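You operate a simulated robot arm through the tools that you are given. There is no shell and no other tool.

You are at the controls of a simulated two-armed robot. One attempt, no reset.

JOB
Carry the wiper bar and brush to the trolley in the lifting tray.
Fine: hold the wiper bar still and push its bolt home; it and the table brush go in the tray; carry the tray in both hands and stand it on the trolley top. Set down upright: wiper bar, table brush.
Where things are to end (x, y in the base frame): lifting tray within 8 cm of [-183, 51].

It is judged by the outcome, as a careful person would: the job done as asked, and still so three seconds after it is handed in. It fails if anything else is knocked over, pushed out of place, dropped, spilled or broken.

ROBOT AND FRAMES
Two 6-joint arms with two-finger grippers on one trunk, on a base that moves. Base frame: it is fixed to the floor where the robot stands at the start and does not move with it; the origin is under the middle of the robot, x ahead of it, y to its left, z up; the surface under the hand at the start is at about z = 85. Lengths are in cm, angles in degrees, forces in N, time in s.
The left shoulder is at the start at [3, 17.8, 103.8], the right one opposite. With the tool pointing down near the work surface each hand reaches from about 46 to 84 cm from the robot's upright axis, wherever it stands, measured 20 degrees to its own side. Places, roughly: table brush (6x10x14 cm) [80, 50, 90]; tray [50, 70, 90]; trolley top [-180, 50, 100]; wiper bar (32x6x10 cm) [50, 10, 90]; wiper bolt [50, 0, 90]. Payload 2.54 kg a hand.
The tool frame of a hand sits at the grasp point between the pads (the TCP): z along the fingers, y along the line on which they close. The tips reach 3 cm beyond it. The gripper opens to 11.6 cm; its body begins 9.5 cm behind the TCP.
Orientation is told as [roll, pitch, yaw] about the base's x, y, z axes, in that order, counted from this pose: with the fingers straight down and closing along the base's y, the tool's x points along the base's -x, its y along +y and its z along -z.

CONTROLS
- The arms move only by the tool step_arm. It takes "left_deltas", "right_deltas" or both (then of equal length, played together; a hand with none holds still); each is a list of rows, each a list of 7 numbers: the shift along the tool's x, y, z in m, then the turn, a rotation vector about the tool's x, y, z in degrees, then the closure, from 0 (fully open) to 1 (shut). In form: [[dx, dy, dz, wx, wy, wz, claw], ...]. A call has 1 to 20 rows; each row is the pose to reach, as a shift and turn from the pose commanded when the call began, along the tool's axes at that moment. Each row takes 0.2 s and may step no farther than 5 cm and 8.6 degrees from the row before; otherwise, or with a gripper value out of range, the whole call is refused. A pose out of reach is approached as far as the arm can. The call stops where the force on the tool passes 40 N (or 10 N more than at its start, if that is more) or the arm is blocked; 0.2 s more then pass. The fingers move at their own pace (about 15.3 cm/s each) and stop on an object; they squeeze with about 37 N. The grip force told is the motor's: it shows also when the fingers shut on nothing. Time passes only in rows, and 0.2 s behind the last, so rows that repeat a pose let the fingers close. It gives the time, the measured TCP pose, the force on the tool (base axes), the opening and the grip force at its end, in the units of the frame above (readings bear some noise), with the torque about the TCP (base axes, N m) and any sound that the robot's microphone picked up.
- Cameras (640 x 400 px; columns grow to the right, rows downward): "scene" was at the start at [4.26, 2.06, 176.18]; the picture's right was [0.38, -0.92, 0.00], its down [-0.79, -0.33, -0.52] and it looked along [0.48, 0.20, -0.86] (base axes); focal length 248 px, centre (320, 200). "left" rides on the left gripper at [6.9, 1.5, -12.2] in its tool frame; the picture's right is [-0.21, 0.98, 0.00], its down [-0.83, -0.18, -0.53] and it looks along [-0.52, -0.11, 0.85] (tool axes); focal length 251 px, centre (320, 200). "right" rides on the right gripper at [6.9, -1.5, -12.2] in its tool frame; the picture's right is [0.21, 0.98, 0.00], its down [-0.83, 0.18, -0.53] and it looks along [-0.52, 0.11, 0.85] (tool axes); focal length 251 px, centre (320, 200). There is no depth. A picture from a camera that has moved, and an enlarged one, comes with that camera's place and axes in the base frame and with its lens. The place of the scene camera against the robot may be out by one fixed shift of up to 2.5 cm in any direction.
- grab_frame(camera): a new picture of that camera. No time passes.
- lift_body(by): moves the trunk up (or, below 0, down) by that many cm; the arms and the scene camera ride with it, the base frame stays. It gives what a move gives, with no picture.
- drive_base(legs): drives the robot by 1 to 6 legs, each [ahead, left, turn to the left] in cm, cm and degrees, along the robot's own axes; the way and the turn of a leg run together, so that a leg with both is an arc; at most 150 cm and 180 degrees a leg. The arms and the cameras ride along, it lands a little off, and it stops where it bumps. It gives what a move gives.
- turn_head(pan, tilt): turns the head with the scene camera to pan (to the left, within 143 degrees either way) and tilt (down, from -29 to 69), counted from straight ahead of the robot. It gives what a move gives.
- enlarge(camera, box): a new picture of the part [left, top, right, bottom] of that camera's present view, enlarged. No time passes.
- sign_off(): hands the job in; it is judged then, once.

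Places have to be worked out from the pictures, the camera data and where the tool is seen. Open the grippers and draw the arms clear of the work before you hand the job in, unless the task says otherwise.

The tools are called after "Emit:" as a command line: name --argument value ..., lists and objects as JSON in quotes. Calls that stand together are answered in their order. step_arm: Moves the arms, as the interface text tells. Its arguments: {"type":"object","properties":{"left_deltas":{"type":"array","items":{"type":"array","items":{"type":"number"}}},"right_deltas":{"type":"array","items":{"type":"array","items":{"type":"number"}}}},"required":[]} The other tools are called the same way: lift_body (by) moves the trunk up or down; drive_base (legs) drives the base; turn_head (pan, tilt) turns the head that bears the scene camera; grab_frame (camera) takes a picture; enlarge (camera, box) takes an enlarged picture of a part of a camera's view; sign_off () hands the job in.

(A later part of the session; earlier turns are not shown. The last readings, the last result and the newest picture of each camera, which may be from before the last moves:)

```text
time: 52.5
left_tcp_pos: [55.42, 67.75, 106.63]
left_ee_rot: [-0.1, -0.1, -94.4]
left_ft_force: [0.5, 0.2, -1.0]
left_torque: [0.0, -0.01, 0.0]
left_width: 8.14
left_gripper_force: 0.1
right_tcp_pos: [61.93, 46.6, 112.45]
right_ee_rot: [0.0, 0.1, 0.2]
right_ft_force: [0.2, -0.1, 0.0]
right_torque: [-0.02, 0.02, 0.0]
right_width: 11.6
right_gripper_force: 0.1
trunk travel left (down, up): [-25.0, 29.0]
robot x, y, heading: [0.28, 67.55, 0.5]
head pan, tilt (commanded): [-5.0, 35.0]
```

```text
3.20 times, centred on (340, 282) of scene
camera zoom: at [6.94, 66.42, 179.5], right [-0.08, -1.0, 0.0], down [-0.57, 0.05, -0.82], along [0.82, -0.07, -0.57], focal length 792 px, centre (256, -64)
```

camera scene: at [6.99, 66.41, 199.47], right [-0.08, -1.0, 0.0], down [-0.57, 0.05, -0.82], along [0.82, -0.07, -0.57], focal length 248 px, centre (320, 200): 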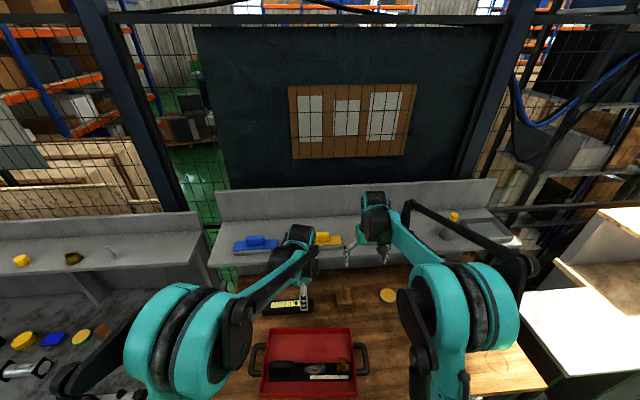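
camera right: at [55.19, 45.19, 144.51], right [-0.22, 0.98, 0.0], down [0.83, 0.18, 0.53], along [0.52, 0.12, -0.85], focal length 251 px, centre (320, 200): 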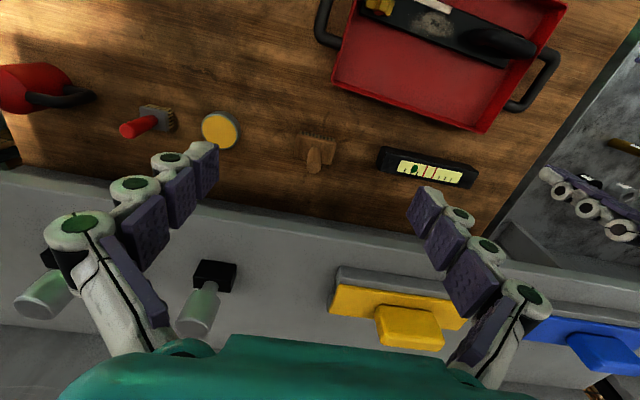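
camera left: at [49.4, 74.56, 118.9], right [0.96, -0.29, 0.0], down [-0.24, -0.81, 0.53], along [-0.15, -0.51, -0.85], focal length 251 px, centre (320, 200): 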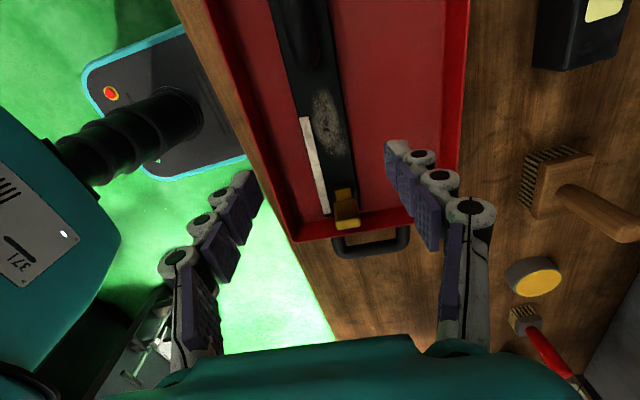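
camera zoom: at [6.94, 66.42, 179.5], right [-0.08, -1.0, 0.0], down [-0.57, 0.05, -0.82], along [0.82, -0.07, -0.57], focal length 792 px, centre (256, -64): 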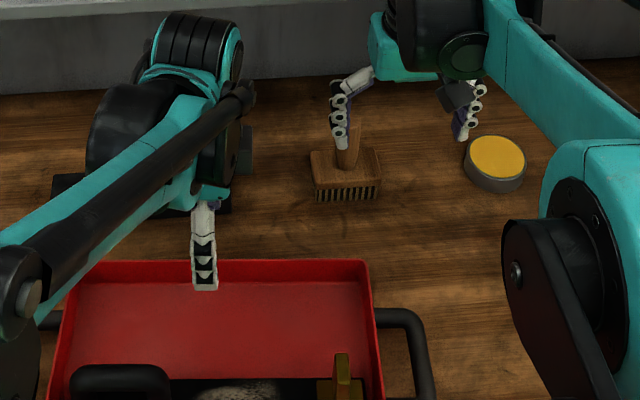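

The brush's handle axis is at (75.7, 48.5), top z≈98.8, 2.6 cm thick; its block spans x 72.8–78.3, y 44–53. I take the left hand aside and tilt the right hand 40° forward into a pre-grasp pose at (69.3, 48.5, 102.7).

Emit:
step_arm --left_deltas '[[0.03, -0.01, -0.01, 0, 0, 0, 0.3], [0.06, -0.02, -0.02, 0, 0, 0, 0.3], [0.09, -0.03, -0.04, 0, 0, 0, 0.3], [0.12, -0.04, -0.06, 0, 0, 0, 0.3], [0.15, -0.05, -0.08, 0, 0, 0, 0.3], [0.18, -0.05, -0.08, 0, 0, 0, 0.3], [0.2, -0.05, -0.08, 0, 0, 0, 0.3], [0.2, -0.05, -0.08, 0, 0, 0, 0.3]]' --right_deltas '[[0, 0.005, 0.01, 0, -8, 0, 0], [0, 0.01, 0.02, 0, -16, 0, 0], [0, 0.015, 0.03, 0, -24, 0, 0], [0, 0.019, 0.05, 0, -32, 0, 0], [-0.02, 0.019, 0.07, 0, -40, 0, 0], [-0.05, 0.019, 0.09, 0, -40, 0, 0], [-0.074, 0.019, 0.097, 0, -40, 0, 0], [-0.074, 0.019, 0.097, 0, -40, 0, 0]]'

Emit:
grab_frame --camera "right"

Emit:
grab_frame --camera "scene"

```text
time: 54.3
left_tcp_pos: [51.81, 88.38, 114.77]
left_ee_rot: [0.0, 0.0, -94.3]
left_ft_force: [0.8, -0.2, 0.4]
left_torque: [0.03, 0.01, 0.0]
left_width: 8.12
left_gripper_force: 0.0
right_tcp_pos: [69.18, 48.64, 102.6]
right_ee_rot: [0.0, -40.0, 0.2]
right_ft_force: [-0.5, 0.8, -0.3]
right_torque: [0.02, -0.01, 0.02]
right_width: 11.62
right_gripper_force: 0.1
trunk travel left (down, up): [-25.0, 29.0]
robot x, y, heading: [0.42, 67.61, 0.2]
head pan, tilt (commanded): [-5.0, 35.0]
```

```text
taken
camera right: at [56.08, 47.12, 107.43], right [-0.17, 0.98, -0.14], down [0.29, 0.18, 0.94], along [0.94, 0.12, -0.31], focal length 251 px, centre (320, 200)
```

right: 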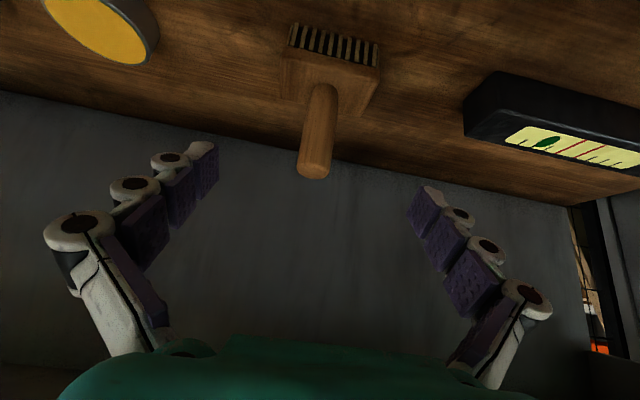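

```text
taken
camera scene: at [6.92, 66.38, 179.49], right [-0.08, -1.0, 0.0], down [-0.57, 0.05, -0.82], along [0.82, -0.07, -0.57], focal length 248 px, centre (320, 200)
```

scene: 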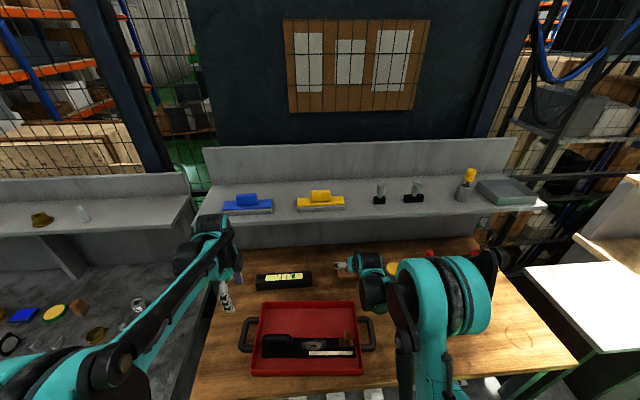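

The handle lies centred between the tilted fingers, well under the shelf. I advance 10 cm along the finger direction and look before closing.

Emit:
step_arm --right_deltas '[[0, 0, 0.03, 0, 0, 0, 0], [0, 0, 0.06, 0, 0, 0, 0], [0, 0, 0.085, 0, 0, 0, 0], [0, 0, 0.1, 0, 0, 0, 0], [0, 0, 0.1, 0, 0, 0, 0]]'

Emit:
grab_frame --camera "right"

```text
time: 55.5
left_tcp_pos: [51.74, 88.26, 114.74]
left_ee_rot: [-0.1, 0.0, -94.3]
left_ft_force: [0.4, 0.1, 0.5]
left_torque: [-0.01, -0.01, 0.02]
left_width: 8.1
left_gripper_force: 0.0
right_tcp_pos: [75.76, 49.01, 95.06]
right_ee_rot: [0.0, -40.0, 0.2]
right_ft_force: [0.2, 0.3, -0.8]
right_torque: [-0.01, 0.02, -0.01]
right_width: 11.61
right_gripper_force: 0.0
trunk travel left (down, up): [-25.0, 29.0]
robot x, y, heading: [-0.0, 67.63, 0.2]
head pan, tilt (commanded): [-5.0, 35.0]
```

```text
taken
camera right: at [62.76, 47.31, 99.9], right [-0.17, 0.98, -0.14], down [0.29, 0.18, 0.94], along [0.94, 0.12, -0.31], focal length 251 px, centre (320, 200)
```

right: 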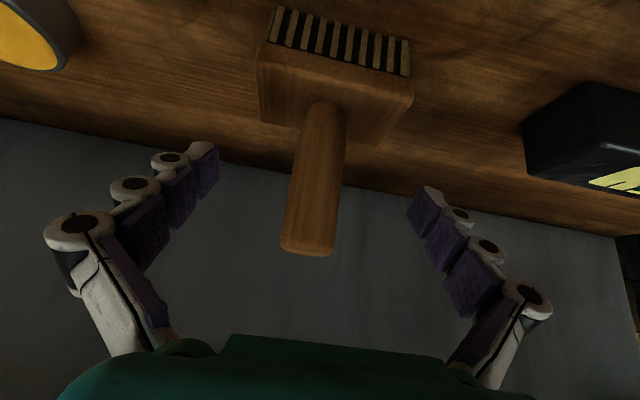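

The handle crosses the grasp point. I close the right gripper on it.

Emit:
step_arm --right_deltas '[[0, -0.001, 0, 0, 0, 0, 0.4], [0, -0.001, 0, 0, 0, 0, 0.7], [0, -0.001, 0, 0, 0, 0, 0.9], [0, -0.001, 0, 0, 0, 0, 1], [0, -0.001, 0, 0, 0, 0, 1], [0, -0.001, 0, 0, 0, 0, 1]]'

Emit:
grab_frame --camera "right"

```text
time: 56.9
left_tcp_pos: [51.8, 88.39, 114.81]
left_ee_rot: [-0.1, 0.0, -94.3]
left_ft_force: [-0.6, 0.3, -0.2]
left_torque: [0.0, 0.0, 0.03]
left_width: 8.09
left_gripper_force: 0.1
right_tcp_pos: [75.69, 48.69, 95.0]
right_ee_rot: [0.0, -40.0, 0.2]
right_ft_force: [0.9, -0.9, 1.2]
right_torque: [-0.06, -0.05, 0.04]
right_width: 2.76
right_gripper_force: 36.8
trunk travel left (down, up): [-25.0, 29.0]
robot x, y, heading: [-0.16, 67.25, 0.2]
head pan, tilt (commanded): [-5.0, 35.0]
```

```text
taken
camera right: at [62.76, 47.12, 99.94], right [-0.17, 0.98, -0.14], down [0.29, 0.18, 0.94], along [0.94, 0.12, -0.31], focal length 251 px, centre (320, 200)
```

right: 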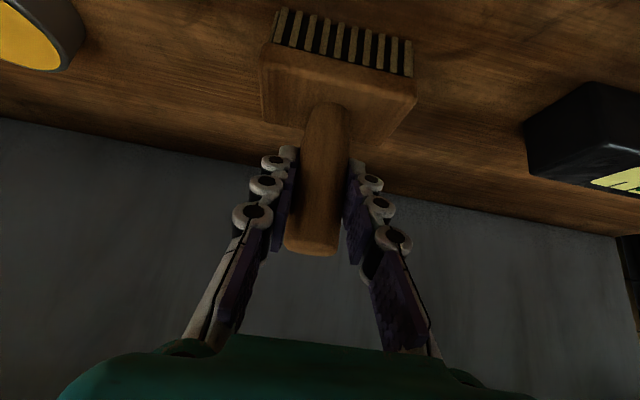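

The brush is held. I lift it straight up 9 cm, checking the weight and its attitude.

Emit:
step_arm --right_deltas '[[-0.0064, -0.001, -0.0077, 0, 0, 0, 1], [-0.0193, -0.001, -0.023, 0, 0, 0, 1], [-0.0386, -0.001, -0.046, 0, 0, 0, 1], [-0.0579, -0.001, -0.0689, 0, 0, 0, 1], [-0.0579, -0.001, -0.0689, 0, 0, 0, 1]]'

Emit:
grab_frame --camera "right"

Emit:
grab_frame --camera "scene"

```text
time: 58.1
left_tcp_pos: [51.9, 88.39, 114.66]
left_ee_rot: [0.1, 0.0, -94.3]
left_ft_force: [0.3, 0.6, -0.9]
left_torque: [-0.01, 0.0, -0.03]
left_width: 8.11
left_gripper_force: 0.1
right_tcp_pos: [75.71, 48.33, 104.16]
right_ee_rot: [0.0, -40.0, 0.2]
right_ft_force: [-0.2, -0.1, -2.1]
right_torque: [0.0, 0.02, -0.01]
right_width: 2.76
right_gripper_force: 37.3
trunk travel left (down, up): [-25.0, 29.0]
robot x, y, heading: [0.1, 67.85, -0.1]
head pan, tilt (commanded): [-5.0, 35.0]
```

```text
taken
camera right: at [62.75, 46.78, 109.07], right [-0.17, 0.98, -0.14], down [0.29, 0.18, 0.94], along [0.94, 0.12, -0.31], focal length 251 px, centre (320, 200)
```

right: 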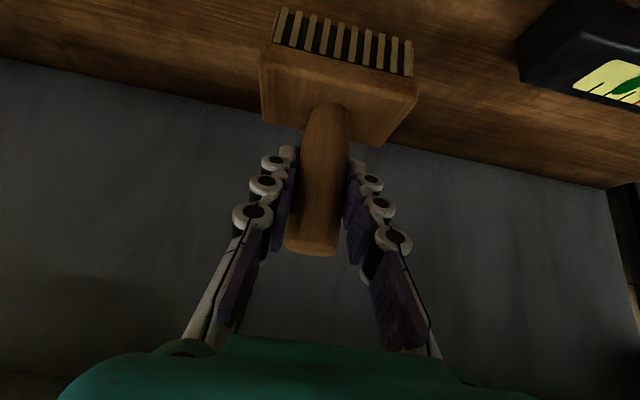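

```text
taken
camera scene: at [7.06, 66.4, 179.48], right [-0.08, -1.0, 0.0], down [-0.57, 0.05, -0.82], along [0.82, -0.07, -0.57], focal length 248 px, centre (320, 200)
```

scene: 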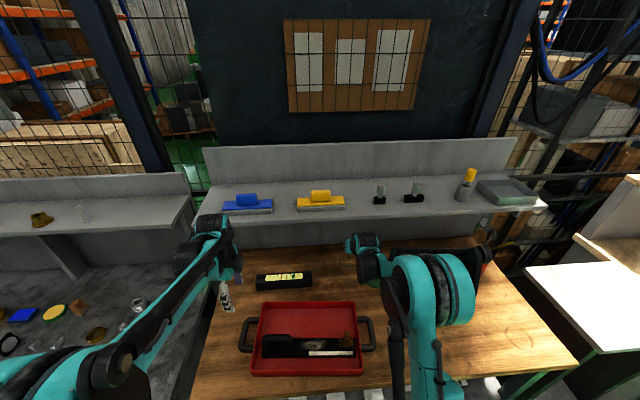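

The brush hangs upright (2 N). I back the base 10 cm so that the hand comes out from under the shelf.

Emit:
drive_base --legs '[[-10, 0, 0]]'

Emit:
turn_head --pan 0 --tilt 55

Emit:
grab_frame --camera "scene"

Emit:
grab_frame --camera "left"

```text
time: 59.2
left_tcp_pos: [41.85, 88.37, 114.79]
left_ee_rot: [0.1, 0.0, -94.3]
left_ft_force: [-1.4, -0.1, 0.9]
left_torque: [-0.02, -0.03, 0.01]
left_width: 8.13
left_gripper_force: 0.0
right_tcp_pos: [65.6, 48.35, 104.19]
right_ee_rot: [0.0, -40.0, 0.1]
right_ft_force: [-0.8, 0.3, -1.4]
right_torque: [-0.02, 0.03, 0.02]
right_width: 2.76
right_gripper_force: 37.2
trunk travel left (down, up): [-25.0, 29.0]
robot x, y, heading: [-9.71, 67.63, 0.2]
head pan, tilt (commanded): [-5.0, 35.0]
```

```text
time: 60.1
left_tcp_pos: [41.9, 88.33, 114.67]
left_ee_rot: [0.0, -0.1, -94.3]
left_ft_force: [-1.1, -0.5, 1.0]
left_torque: [0.02, -0.01, -0.02]
left_width: 8.14
left_gripper_force: 0.1
right_tcp_pos: [65.82, 48.32, 104.15]
right_ee_rot: [0.0, -40.0, 0.2]
right_ft_force: [-0.1, -0.3, -2.4]
right_torque: [0.01, 0.0, -0.03]
right_width: 2.77
right_gripper_force: 36.9
trunk travel left (down, up): [-25.0, 29.0]
robot x, y, heading: [-9.56, 67.32, 0.1]
head pan, tilt (commanded): [0.0, 55.0]
```

```text
taken
camera scene: at [-4.48, 67.13, 176.67], right [0.0, -1.0, 0.0], down [-0.82, 0.0, -0.57], along [0.57, 0.0, -0.82], focal length 248 px, centre (320, 200)
```

scene: 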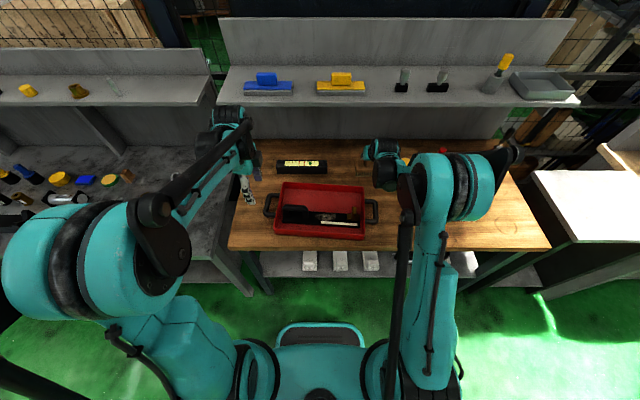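

```text
taken
camera left: at [43.92, 95.14, 126.9], right [0.96, -0.29, 0.0], down [-0.24, -0.81, 0.53], along [-0.15, -0.51, -0.85], focal length 251 px, centre (320, 200)
```

left: 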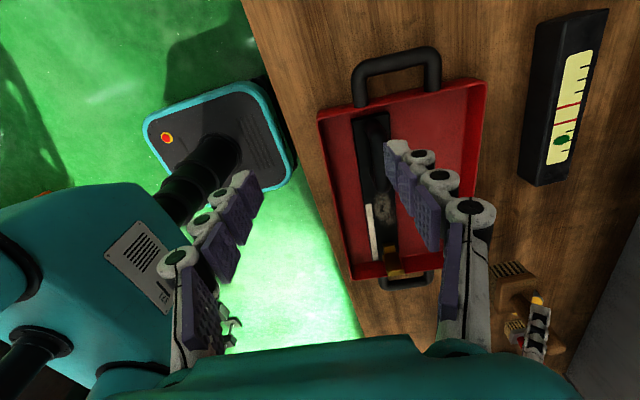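

Good overhead views of the tray. I enlarge the left camera to check tray, bar and handle positions before placing the brush.

Emit:
enlarge --camera "left" --box '[290, 30, 562, 300]'

Emit:
enlarge --camera "scene" --box '[250, 140, 410, 260]'

```text
1.48 times, centred on (426, 165) of left
camera zoom: at [43.92, 95.14, 126.9], right [0.96, -0.29, 0.0], down [-0.24, -0.81, 0.53], along [-0.15, -0.51, -0.85], focal length 372 px, centre (163, 252)
```

zoom: 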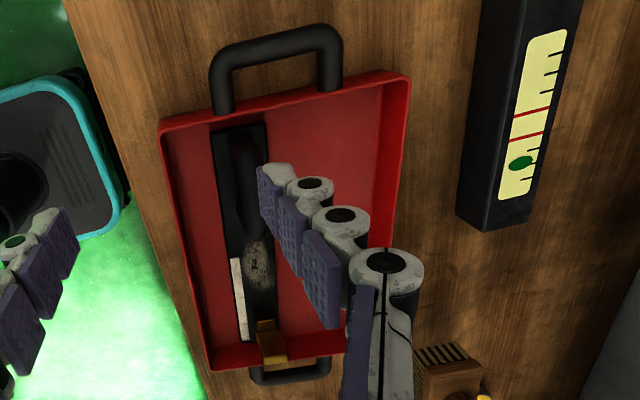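

```text
3.33 times, centred on (330, 200) of scene
camera zoom: at [-4.48, 67.13, 176.67], right [0.0, -1.0, 0.0], down [-0.82, 0.0, -0.57], along [0.57, 0.0, -0.82], focal length 825 px, centre (287, 200)
```

zoom: 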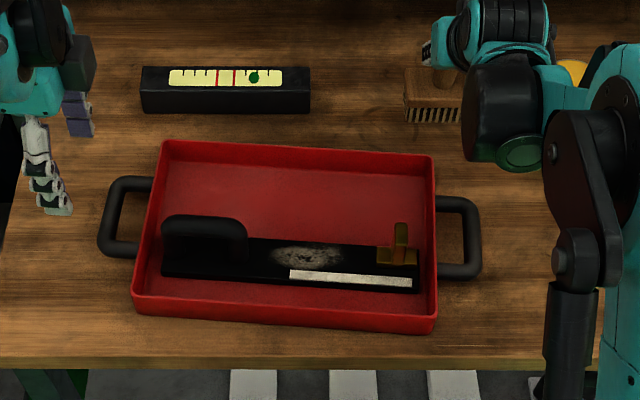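

The bar lies well inside and the far half of the tray is free. I carry the brush above its place at (55.9, 60.9), bottom at z≈94, over the rim.

Emit:
step_arm --right_deltas '[[0.019, 0.0315, -0.0159, 0, 0, 0, 1], [0.0379, 0.063, -0.0318, 0, 0, 0, 1], [0.0569, 0.0945, -0.0478, 0, 0, 0, 1], [0.0758, 0.126, -0.0637, 0, 0, 0, 1], [0.0758, 0.126, -0.0637, 0, 0, 0, 1]]'

Emit:
grab_frame --camera "right"

Emit:
enlarge --camera "scene" --box '[250, 130, 410, 250]'

Emit:
enlarge --camera "left" --box '[290, 60, 562, 330]'

```text
time: 61.3
left_tcp_pos: [41.83, 88.25, 114.84]
left_ee_rot: [0.0, 0.0, -94.3]
left_ft_force: [-0.5, -0.4, -0.6]
left_torque: [0.04, 0.03, -0.01]
left_width: 8.15
left_gripper_force: 0.0
right_tcp_pos: [55.85, 60.96, 104.06]
right_ee_rot: [0.0, -40.0, 0.2]
right_ft_force: [-0.4, 0.4, -0.5]
right_torque: [0.03, 0.02, 0.0]
right_width: 2.77
right_gripper_force: 37.9
trunk travel left (down, up): [-25.0, 29.0]
robot x, y, heading: [-9.65, 67.65, 0.1]
head pan, tilt (commanded): [0.0, 55.0]
```

```text
taken
camera right: at [42.88, 59.37, 108.93], right [-0.17, 0.98, -0.14], down [0.29, 0.18, 0.94], along [0.94, 0.12, -0.31], focal length 251 px, centre (320, 200)
```

right: 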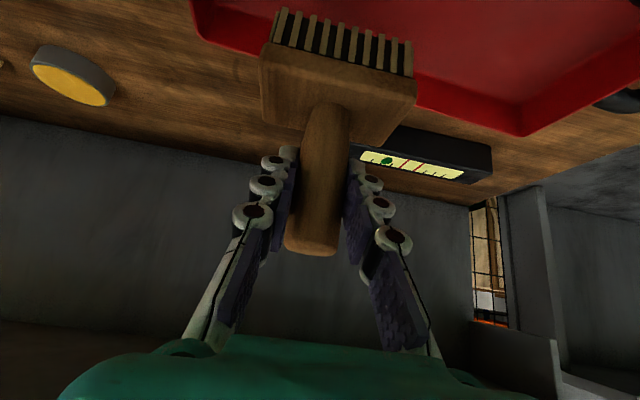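

```text
3.33 times, centred on (330, 190) of scene
camera zoom: at [-4.48, 67.04, 176.66], right [0.0, -1.0, 0.0], down [-0.82, 0.0, -0.57], along [0.57, 0.0, -0.82], focal length 825 px, centre (287, 233)
```

zoom: 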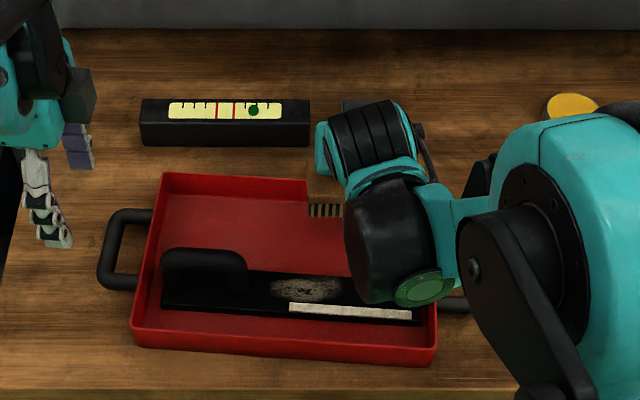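

```text
1.48 times, centred on (426, 195) of left
camera zoom: at [43.92, 95.07, 126.91], right [0.96, -0.29, 0.0], down [-0.24, -0.81, 0.53], along [-0.15, -0.51, -0.85], focal length 372 px, centre (163, 207)
```

zoom: 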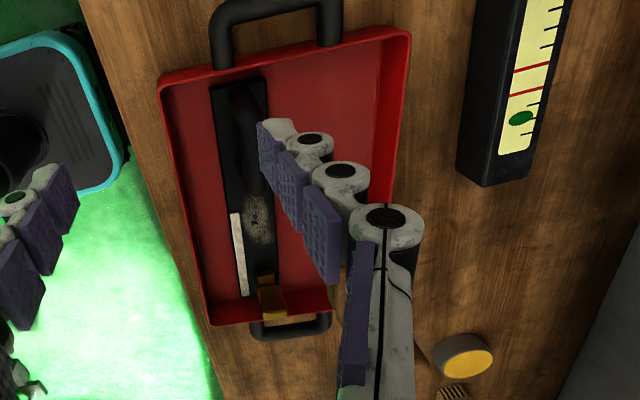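

The brush is over free tray floor, with about 2.5 cm to the bar and the far wall. I lower it to just above the floor.

Emit:
step_arm --right_deltas '[[0.0193, 0, 0.023, 0, 0, 0, 1], [0.0354, 0, 0.0421, 0, 0, 0, 1], [0.0482, 0, 0.0575, 0, 0, 0, 1], [0.0514, 0, 0.0613, 0, 0, 0, 1]]'

Emit:
grab_frame --camera "right"

Emit:
enlarge --camera "scene" --box '[250, 130, 410, 250]'

```text
time: 62.3
left_tcp_pos: [41.97, 88.45, 114.74]
left_ee_rot: [0.0, 0.0, -94.3]
left_ft_force: [-0.3, -0.7, 0.4]
left_torque: [-0.02, 0.0, 0.01]
left_width: 8.1
left_gripper_force: 0.2
right_tcp_pos: [55.52, 60.76, 96.14]
right_ee_rot: [0.1, -40.1, 0.2]
right_ft_force: [-0.1, -0.7, -0.8]
right_torque: [0.0, 0.05, 0.0]
right_width: 2.77
right_gripper_force: 36.9
trunk travel left (down, up): [-25.0, 29.0]
robot x, y, heading: [-9.51, 68.14, 0.1]
head pan, tilt (commanded): [0.0, 55.0]
```

```text
taken
camera right: at [42.77, 59.23, 100.95], right [-0.17, 0.98, -0.14], down [0.29, 0.18, 0.94], along [0.94, 0.12, -0.31], focal length 251 px, centre (320, 200)
```

right: 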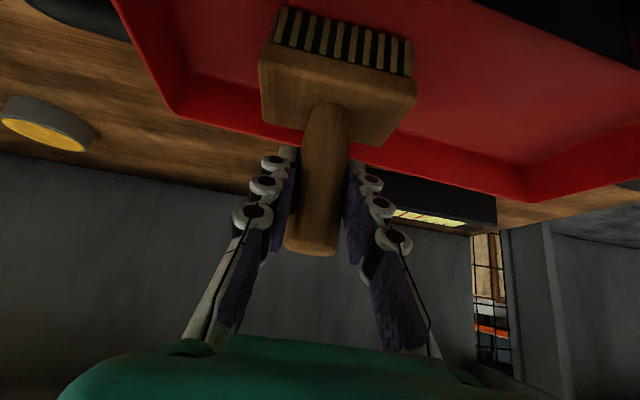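

```text
3.33 times, centred on (330, 190) of scene
camera zoom: at [-4.59, 67.14, 176.67], right [0.0, -1.0, 0.0], down [-0.82, 0.0, -0.57], along [0.57, 0.0, -0.82], focal length 825 px, centre (287, 233)
```

zoom: 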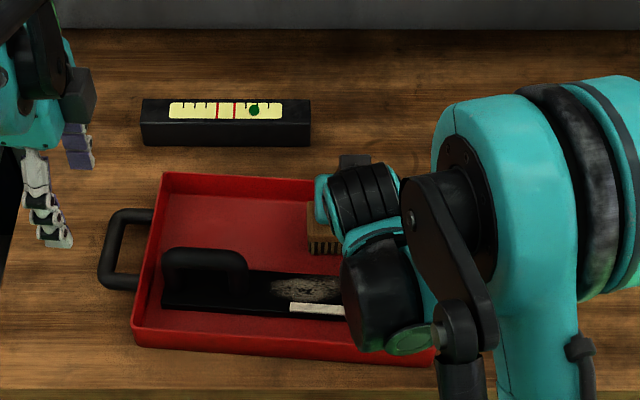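

Nearly down, free of contact. I lower in 2 mm rows to the floor.

Emit:
step_arm --right_deltas '[[0.0013, 0, 0.0015, 0, 0, 0, 1], [0.0026, 0, 0.0031, 0, 0, 0, 1], [0.0035, 0, 0.0042, 0, 0, 0, 1]]'

```text
time: 63.1
left_tcp_pos: [41.91, 88.35, 114.8]
left_ee_rot: [0.0, 0.1, -94.3]
left_ft_force: [0.0, -0.7, 0.5]
left_torque: [0.05, -0.02, -0.01]
left_width: 8.13
left_gripper_force: 0.1
right_tcp_pos: [55.9, 60.84, 95.5]
right_ee_rot: [0.0, -39.9, 0.2]
right_ft_force: [0.1, 0.0, -2.0]
right_torque: [0.0, -0.03, 0.04]
right_width: 2.75
right_gripper_force: 36.9
trunk travel left (down, up): [-25.0, 29.0]
robot x, y, heading: [-9.8, 67.87, 0.1]
head pan, tilt (commanded): [0.0, 55.0]
```

Force still shows the hanging weight (-2 N); 2–3 mm more.

Emit:
step_arm --right_deltas '[[0.0007, 0, 0.0008, 0, 0, 0, 1], [0.0014, 0, 0.0017, 0, 0, 0, 1]]'

```text
time: 63.7
left_tcp_pos: [41.86, 88.26, 114.76]
left_ee_rot: [0.0, 0.1, -94.3]
left_ft_force: [0.7, 0.4, -0.3]
left_torque: [-0.01, -0.01, 0.02]
left_width: 8.15
left_gripper_force: 0.0
right_tcp_pos: [55.82, 60.76, 95.48]
right_ee_rot: [0.0, -40.0, 0.2]
right_ft_force: [0.4, 0.5, -1.4]
right_torque: [0.03, -0.01, -0.03]
right_width: 2.76
right_gripper_force: 37.2
trunk travel left (down, up): [-25.0, 29.0]
robot x, y, heading: [-10.03, 67.55, 0.3]
head pan, tilt (commanded): [0.0, 55.0]
```

Emit:
step_arm --right_deltas '[[0.0007, 0, 0.0008, 0, 0, 0, 1], [0.0014, 0, 0.0017, 0, 0, 0, 1], [0.0014, 0, 0.0017, 0, 0, 0, 1]]'

```text
time: 64.5
left_tcp_pos: [41.84, 88.25, 114.92]
left_ee_rot: [0.1, -0.1, -94.4]
left_ft_force: [0.3, 0.5, -0.2]
left_torque: [0.0, -0.02, -0.02]
left_width: 8.12
left_gripper_force: 0.1
right_tcp_pos: [55.68, 60.87, 95.45]
right_ee_rot: [0.0, -40.2, 0.3]
right_ft_force: [5.1, 0.0, 23.5]
right_torque: [-0.01, -0.09, 0.02]
right_width: 2.76
right_gripper_force: 36.9
trunk travel left (down, up): [-25.0, 29.0]
robot x, y, heading: [-9.73, 68.16, 0.3]
head pan, tilt (commanded): [0.0, 55.0]
```

The brush stands on the floor (23 N press). I ease off 1–2 mm, open, and draw back along the finger direction.

Emit:
step_arm --right_deltas '[[-0.0009, 0, -0.0011, 0, 0, 0, 1], [-0.0009, 0, -0.0011, 0, 0, 0, 0.8], [-0.0009, 0, -0.0011, 0, 0, 0, 0.6], [-0.0009, 0, -0.0011, 0, 0, 0, 0.4], [-0.0009, 0, -0.0011, 0, 0, 0, 0.3], [-0.0009, 0, -0.0011, 0, 0, 0, 0.3]]'

Emit:
grab_frame --camera "right"

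```text
time: 65.9
left_tcp_pos: [41.9, 88.44, 114.83]
left_ee_rot: [0.1, 0.0, -94.3]
left_ft_force: [-0.5, -0.3, -1.3]
left_torque: [0.01, 0.0, -0.01]
left_width: 8.08
left_gripper_force: 0.0
right_tcp_pos: [55.69, 60.73, 95.43]
right_ee_rot: [0.0, -39.9, 0.3]
right_ft_force: [-0.1, 0.3, 0.2]
right_torque: [0.02, -0.02, -0.01]
right_width: 8.11
right_gripper_force: 0.2
trunk travel left (down, up): [-25.0, 29.0]
robot x, y, heading: [-9.49, 67.52, 0.4]
head pan, tilt (commanded): [0.0, 55.0]
```

```text
taken
camera right: at [42.77, 59.31, 100.26], right [-0.17, 0.98, -0.14], down [0.29, 0.18, 0.94], along [0.94, 0.12, -0.31], focal length 251 px, centre (320, 200)
```

right: 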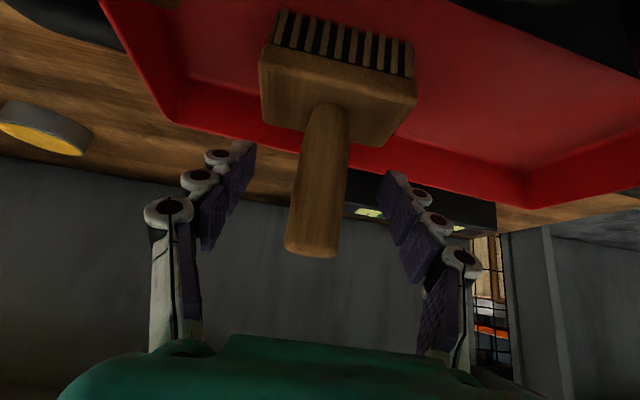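

The brush stands free on the tray floor. I draw the right hand back along the fingers, up, and turn it upright again.

Emit:
step_arm --right_deltas '[[0, 0, -0.03, 0, 0, 0, 0.3], [0, 0, -0.065, 0, 0, 0, 0.3], [0, 0, -0.1, 0, 0, 0, 0.3], [-0.0322, 0, -0.1383, 0, 0, 0, 0.3], [-0.0322, 0, -0.1383, 0, 8, 0, 0.2], [-0.0322, -0.02, -0.1383, 0, 16, 0, 0.1], [-0.0322, -0.05, -0.1383, 0, 24, 0, 0], [-0.0322, -0.08, -0.1383, 0, 32, 0, 0], [-0.0322, -0.1, -0.1383, 0, 40, 0, 0], [-0.0322, -0.1, -0.1383, 0, 40, 0, 0]]'

Emit:
grab_frame --camera "right"

Emit:
enlarge --camera "scene" --box '[230, 120, 430, 260]'

Emit:
grab_frame --camera "left"

```text
time: 68.1
left_tcp_pos: [41.84, 88.46, 114.79]
left_ee_rot: [0.0, 0.0, -94.2]
left_ft_force: [0.8, -0.5, 0.5]
left_torque: [-0.02, -0.02, 0.01]
left_width: 8.11
left_gripper_force: 0.0
right_tcp_pos: [49.23, 50.93, 108.42]
right_ee_rot: [0.0, 0.1, 0.3]
right_ft_force: [-1.1, 0.6, 0.5]
right_torque: [0.0, 0.01, 0.0]
right_width: 11.61
right_gripper_force: 0.0
trunk travel left (down, up): [-25.0, 29.0]
robot x, y, heading: [-9.74, 67.67, 0.3]
head pan, tilt (commanded): [0.0, 55.0]
```

```text
taken
camera right: at [42.43, 49.45, 120.5], right [-0.22, 0.98, 0.0], down [0.83, 0.18, 0.53], along [0.52, 0.12, -0.85], focal length 251 px, centre (320, 200)
```

right: 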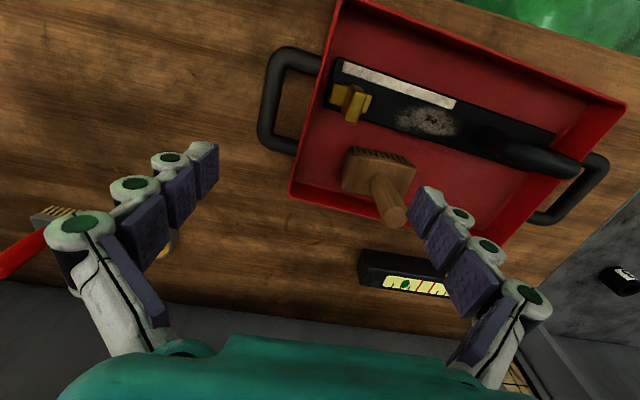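

```text
2.86 times, centred on (330, 190) of scene
camera zoom: at [-4.68, 67.19, 176.67], right [0.0, -1.0, 0.0], down [-0.82, 0.0, -0.57], along [0.57, 0.0, -0.82], focal length 708 px, centre (291, 229)
```

zoom: 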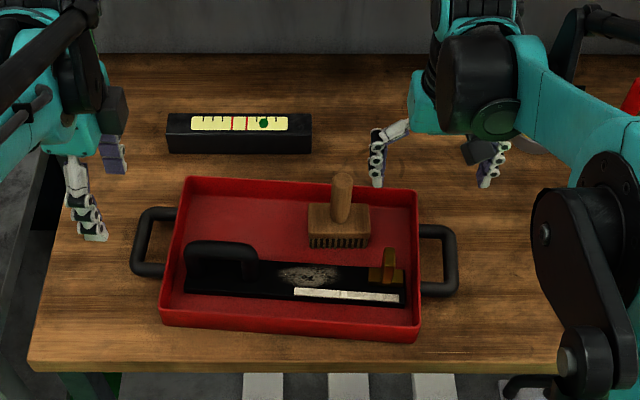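

```text
taken
camera left: at [43.77, 95.18, 126.96], right [0.96, -0.29, 0.0], down [-0.24, -0.81, 0.53], along [-0.15, -0.51, -0.85], focal length 251 px, centre (320, 200)
```

left: 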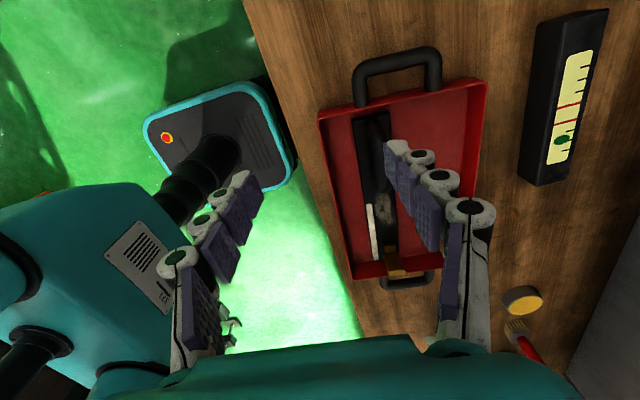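

Both items stand upright in the tray. Now for the tray's handles: I enlarge the right handle in the right and left cameras, and turn the left hand back to yaw ≈ -4° over the left handle.

Emit:
enlarge --camera "right" --box '[230, 0, 390, 180]'

Emit:
enlarge --camera "left" --box '[330, 230, 490, 330]'

Emit:
enlarge --camera "left" --box '[320, 30, 480, 130]'

```text
2.22 times, centred on (310, 90) of right
camera zoom: at [42.43, 49.45, 120.5], right [-0.22, 0.98, 0.0], down [0.83, 0.18, 0.53], along [0.52, 0.12, -0.85], focal length 559 px, centre (342, 444)
```

zoom: 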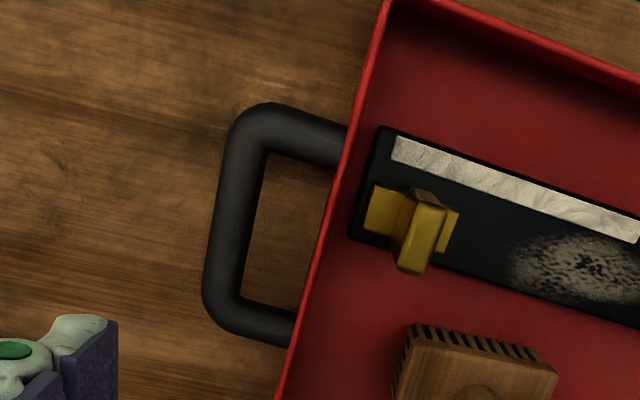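

```text
4.00 times, centred on (410, 280) of left
camera zoom: at [43.77, 95.18, 126.96], right [0.96, -0.29, 0.0], down [-0.24, -0.81, 0.53], along [-0.15, -0.51, -0.85], focal length 1006 px, centre (-40, -120)
```

zoom: 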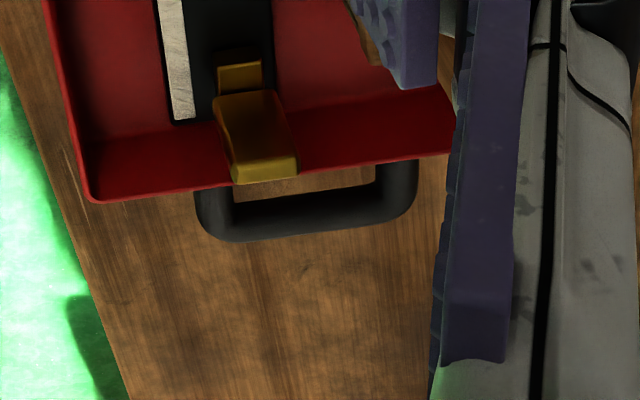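

```text
4.00 times, centred on (400, 80) of left
camera zoom: at [43.77, 95.18, 126.96], right [0.96, -0.29, 0.0], down [-0.24, -0.81, 0.53], along [-0.15, -0.51, -0.85], focal length 1006 px, centre (0, 680)
```

zoom: 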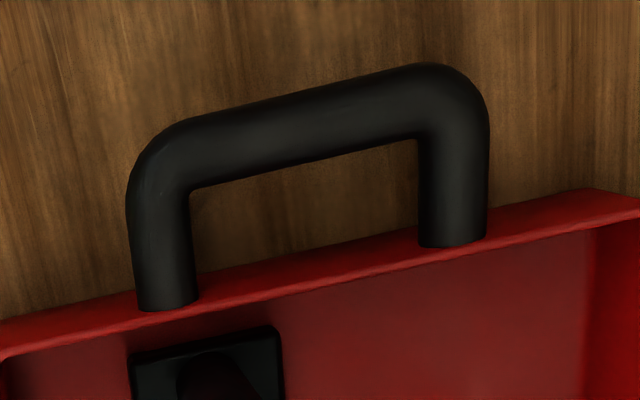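

Triangulated: right handle crossbar centre (49.4, 44.9, 88.2), left (53.2, 90.2, 88.2), crossbars 2 cm thick, loop gap ≈ 4 cm, tray yaw ≈ -4.7°. I bring both hands over the handles at z≈104, yaw -4.7°, fingers opened to 4.6 cm.

Emit:
step_arm --left_deltas '[[0.0023, 0.0101, 0, 0, 0, -8.15, 0.3], [0.0047, 0.0203, 0.005, 0, 0, -16.3, 0.3], [0.007, 0.0304, 0.01, 0, 0, -24.45, 0.3], [0.0094, 0.0405, 0.015, 0, 0, -32.6, 0.4], [0.0117, 0.0506, 0.025, 0, 0, -40.75, 0.5], [0.0141, 0.0608, 0.035, 0, 0, -48.9, 0.6], [0.0164, 0.0709, 0.045, 0, 0, -57.05, 0.6], [0.0188, 0.081, 0.06, 0, 0, -65.2, 0.6], [0.0211, 0.0911, 0.08, 0, 0, -73.3, 0.6], [0.0235, 0.1013, 0.1, 0, 0, -81.45, 0.6], [0.0258, 0.1114, 0.108, 0, 0, -89.6, 0.6], [0.0258, 0.1114, 0.108, 0, 0, -89.6, 0.6]]' --right_deltas '[[0, -0.01, 0, 0, 0, 1, 0.3], [0, -0.02, 0.005, 0, 0, 2, 0.4], [0, -0.03, 0.01, 0, 0, 3, 0.5], [0, -0.04, 0.015, 0, 0, 4, 0.6], [-0.001, -0.05, 0.02, 0, 0, 5, 0.6], [-0.001, -0.06, 0.03, 0, 0, 5, 0.6], [-0.0017, -0.06, 0.04, 0, 0, 5, 0.6], [-0.0017, -0.06, 0.044, 0, 0, 5, 0.6], [-0.0017, -0.06, 0.044, 0, 0, 5, 0.6], [-0.0017, -0.06, 0.044, 0, 0, 5, 0.6], [-0.0017, -0.06, 0.044, 0, 0, 5, 0.6], [-0.0017, -0.06, 0.044, 0, 0, 5, 0.6]]'

Emit:
grab_frame --camera "left"

Emit:
grab_frame --camera "right"

Emit:
grab_frame --camera "scene"

```text
time: 70.7
left_tcp_pos: [53.32, 90.06, 104.05]
left_ee_rot: [0.0, 0.1, -4.6]
left_ft_force: [0.2, 1.0, 0.8]
left_torque: [0.0, 0.03, 0.01]
left_width: 4.64
left_gripper_force: 0.0
right_tcp_pos: [49.44, 45.08, 103.69]
right_ee_rot: [0.1, 0.0, -4.8]
right_ft_force: [-0.4, -0.2, 0.0]
right_torque: [0.02, -0.04, -0.02]
right_width: 4.63
right_gripper_force: 0.0
trunk travel left (down, up): [-25.0, 29.0]
robot x, y, heading: [-9.91, 67.45, 0.2]
head pan, tilt (commanded): [0.0, 55.0]
```

```text
taken
camera left: at [46.47, 92.1, 116.18], right [0.29, 0.96, 0.0], down [0.81, -0.25, 0.53], along [0.51, -0.16, -0.85], focal length 251 px, centre (320, 200)
```

left: 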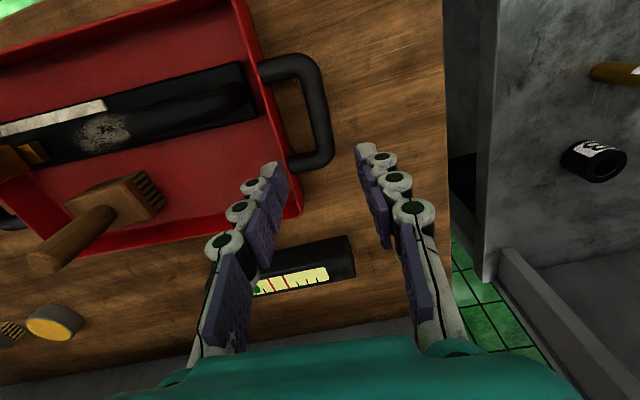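

```text
taken
camera right: at [42.57, 44.08, 115.86], right [-0.13, 0.99, 0.0], down [0.84, 0.11, 0.53], along [0.53, 0.07, -0.85], focal length 251 px, centre (320, 200)
```

right: 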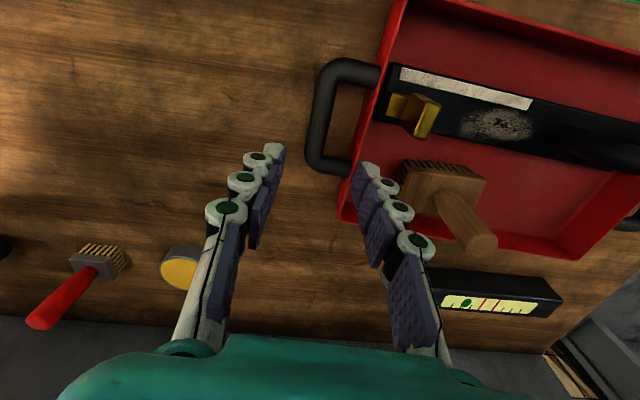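

```text
taken
camera scene: at [-4.6, 67.14, 176.67], right [0.0, -1.0, 0.0], down [-0.82, 0.0, -0.57], along [0.57, 0.0, -0.82], focal length 248 px, centre (320, 200)
```

scene: 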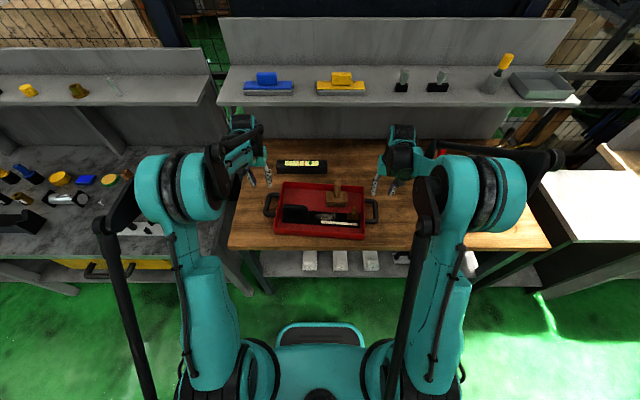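

Handles line up below each hand (left crossbar at u≈319, right ≈322). I narrow the fingers to 3.7 cm, lower to z≈96 and correct the left x by -0.5 cm.

Emit:
step_arm --left_deltas '[[0.002, 0, 0.02, 0, 0, 0, 0.68], [0.004, 0, 0.05, 0, 0, 0, 0.68], [0.005, 0, 0.08, 0, 0, 0, 0.68], [0.005, 0, 0.08, 0, 0, 0, 0.68]]' --right_deltas '[[0, 0.001, 0.02, 0, 0, 0, 0.68], [0, 0.001, 0.05, 0, 0, 0, 0.68], [0, 0.001, 0.077, 0, 0, 0, 0.68], [0, 0.001, 0.077, 0, 0, 0, 0.68]]'

Emit:
enlarge --camera "left" --box '[200, 60, 440, 210]'

Emit:
enlarge --camera "right" --box '[200, 60, 440, 210]'

```text
time: 71.7
left_tcp_pos: [52.87, 89.96, 96.06]
left_ee_rot: [0.0, 0.0, -4.6]
left_ft_force: [-0.6, 0.5, 0.2]
left_torque: [0.0, 0.0, -0.02]
left_width: 3.73
left_gripper_force: 0.1
right_tcp_pos: [49.77, 45.12, 95.99]
right_ee_rot: [0.0, 0.1, -4.8]
right_ft_force: [-0.2, -0.1, 0.1]
right_torque: [0.01, -0.03, 0.02]
right_width: 3.71
right_gripper_force: 0.0
trunk travel left (down, up): [-25.0, 29.0]
robot x, y, heading: [-9.82, 67.71, 0.2]
head pan, tilt (commanded): [0.0, 55.0]
```

```text
2.67 times, centred on (320, 135) of left
camera zoom: at [45.93, 92.1, 108.17], right [0.29, 0.96, 0.0], down [0.81, -0.25, 0.53], along [0.51, -0.16, -0.85], focal length 670 px, centre (320, 373)
```

zoom: 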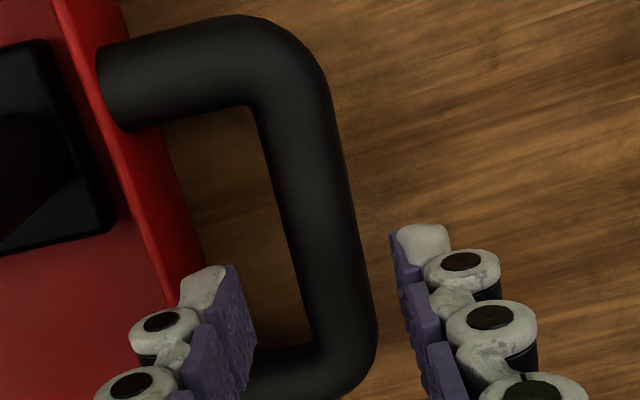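

```text
2.67 times, centred on (320, 135) of right
camera zoom: at [42.85, 44.26, 108.2], right [-0.13, 0.99, 0.0], down [0.84, 0.11, 0.53], along [0.53, 0.07, -0.85], focal length 670 px, centre (320, 373)
```

zoom: 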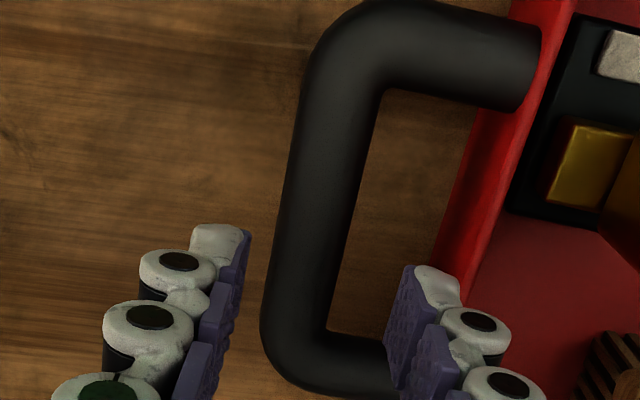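

Both crossbars are centred between the fingers and the inner fingers clear the tray walls by ~0.7 cm or more. I lower both hands to z≈88.8 around the crossbars.

Emit:
step_arm --left_deltas '[[0, 0, 0.02, 0, 0, 0, 0.68], [0, 0, 0.04, 0, 0, 0, 0.68], [0, 0, 0.058, 0, 0, 0, 0.68], [0, 0, 0.068, 0, 0, 0, 0.68], [0, 0, 0.073, 0, 0, 0, 0.68], [0, 0, 0.073, 0, 0, 0, 0.68]]' --right_deltas '[[0.002, 0, 0.02, 0, 0, 0, 0.68], [0.004, -0.001, 0.04, 0, 0, 0, 0.68], [0.004, -0.001, 0.058, 0, 0, 0, 0.68], [0.004, -0.001, 0.068, 0, 0, 0, 0.68], [0.004, -0.001, 0.073, 0, 0, 0, 0.68], [0.004, -0.001, 0.073, 0, 0, 0, 0.68]]'

Emit:
grab_frame --camera "left"

Emit:
grab_frame --camera "right"

```text
time: 73.1
left_tcp_pos: [52.73, 90.24, 88.61]
left_ee_rot: [0.0, 0.0, -4.7]
left_ft_force: [0.4, -0.2, 0.7]
left_torque: [-0.01, 0.02, -0.01]
left_width: 3.71
left_gripper_force: 0.1
right_tcp_pos: [49.23, 44.97, 88.64]
right_ee_rot: [0.0, 0.0, -4.7]
right_ft_force: [0.0, 0.2, -0.3]
right_torque: [0.01, -0.03, 0.03]
right_width: 3.7
right_gripper_force: 0.1
trunk travel left (down, up): [-25.0, 29.0]
robot x, y, heading: [-9.88, 68.02, 0.2]
head pan, tilt (commanded): [0.0, 55.0]
```

```text
taken
camera left: at [45.93, 92.28, 100.78], right [0.29, 0.96, 0.0], down [0.81, -0.25, 0.53], along [0.51, -0.16, -0.85], focal length 251 px, centre (320, 200)
```

left: 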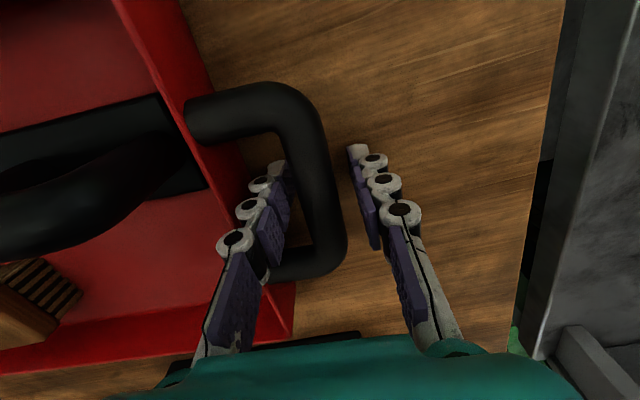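

```text
taken
camera right: at [42.37, 44.02, 100.83], right [-0.13, 0.99, 0.0], down [0.84, 0.11, 0.53], along [0.53, 0.07, -0.85], focal length 251 px, centre (320, 200)
```

right: 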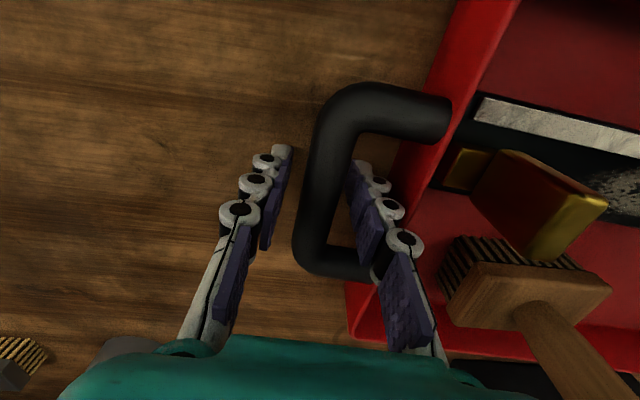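

Both crossbars lie between the fingers. I close both grippers together.

Emit:
step_arm --left_deltas '[[0, 0, 0, 0, 0, 0, 0.75], [0, 0, 0, 0, 0, 0, 0.85], [0, 0, 0, 0, 0, 0, 1], [0, 0, 0, 0, 0, 0, 1], [0, 0, 0, 0, 0, 0, 1], [0, 0, 0, 0, 0, 0, 1]]' --right_deltas '[[0, 0, 0, 0, 0, 0, 0.75], [0, 0, 0, 0, 0, 0, 0.85], [0, 0, 0, 0, 0, 0, 1], [0, 0, 0, 0, 0, 0, 1], [0, 0, 0, 0, 0, 0, 1], [0, 0, 0, 0, 0, 0, 1]]'

Emit:
grab_frame --camera "left"

Emit:
grab_frame --camera "right"

```text
time: 74.5
left_tcp_pos: [52.8, 90.07, 88.47]
left_ee_rot: [-0.1, 0.0, -4.8]
left_ft_force: [-1.1, -22.1, -0.4]
left_torque: [0.06, 0.08, 0.32]
left_width: 2.05
left_gripper_force: 37.2
right_tcp_pos: [49.16, 44.93, 88.62]
right_ee_rot: [0.1, 0.0, -4.7]
right_ft_force: [-0.5, 16.7, 2.9]
right_torque: [-0.06, -0.29, 0.29]
right_width: 2.0
right_gripper_force: 37.1
trunk travel left (down, up): [-25.0, 29.0]
robot x, y, heading: [-9.57, 68.12, -0.1]
head pan, tilt (commanded): [0.0, 55.0]
```

```text
taken
camera left: at [45.96, 92.18, 100.77], right [0.29, 0.96, 0.0], down [0.81, -0.25, 0.53], along [0.51, -0.16, -0.85], focal length 251 px, centre (320, 200)
```

left: 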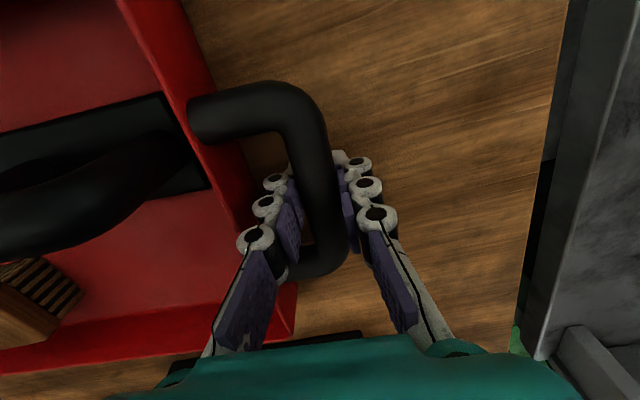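

```text
taken
camera right: at [42.39, 44.06, 100.82], right [-0.13, 0.99, 0.0], down [0.84, 0.11, 0.53], along [0.53, 0.07, -0.85], focal length 251 px, centre (320, 200)
```

right: 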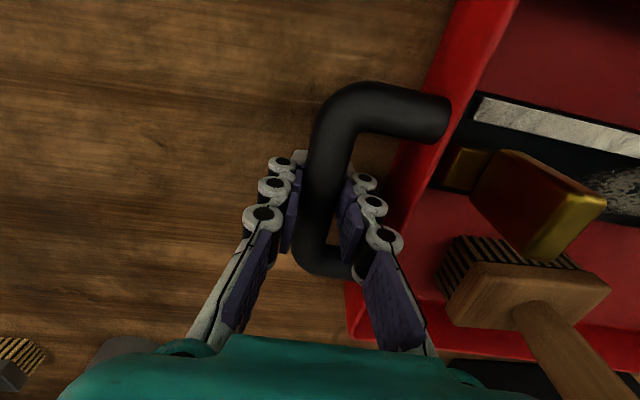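

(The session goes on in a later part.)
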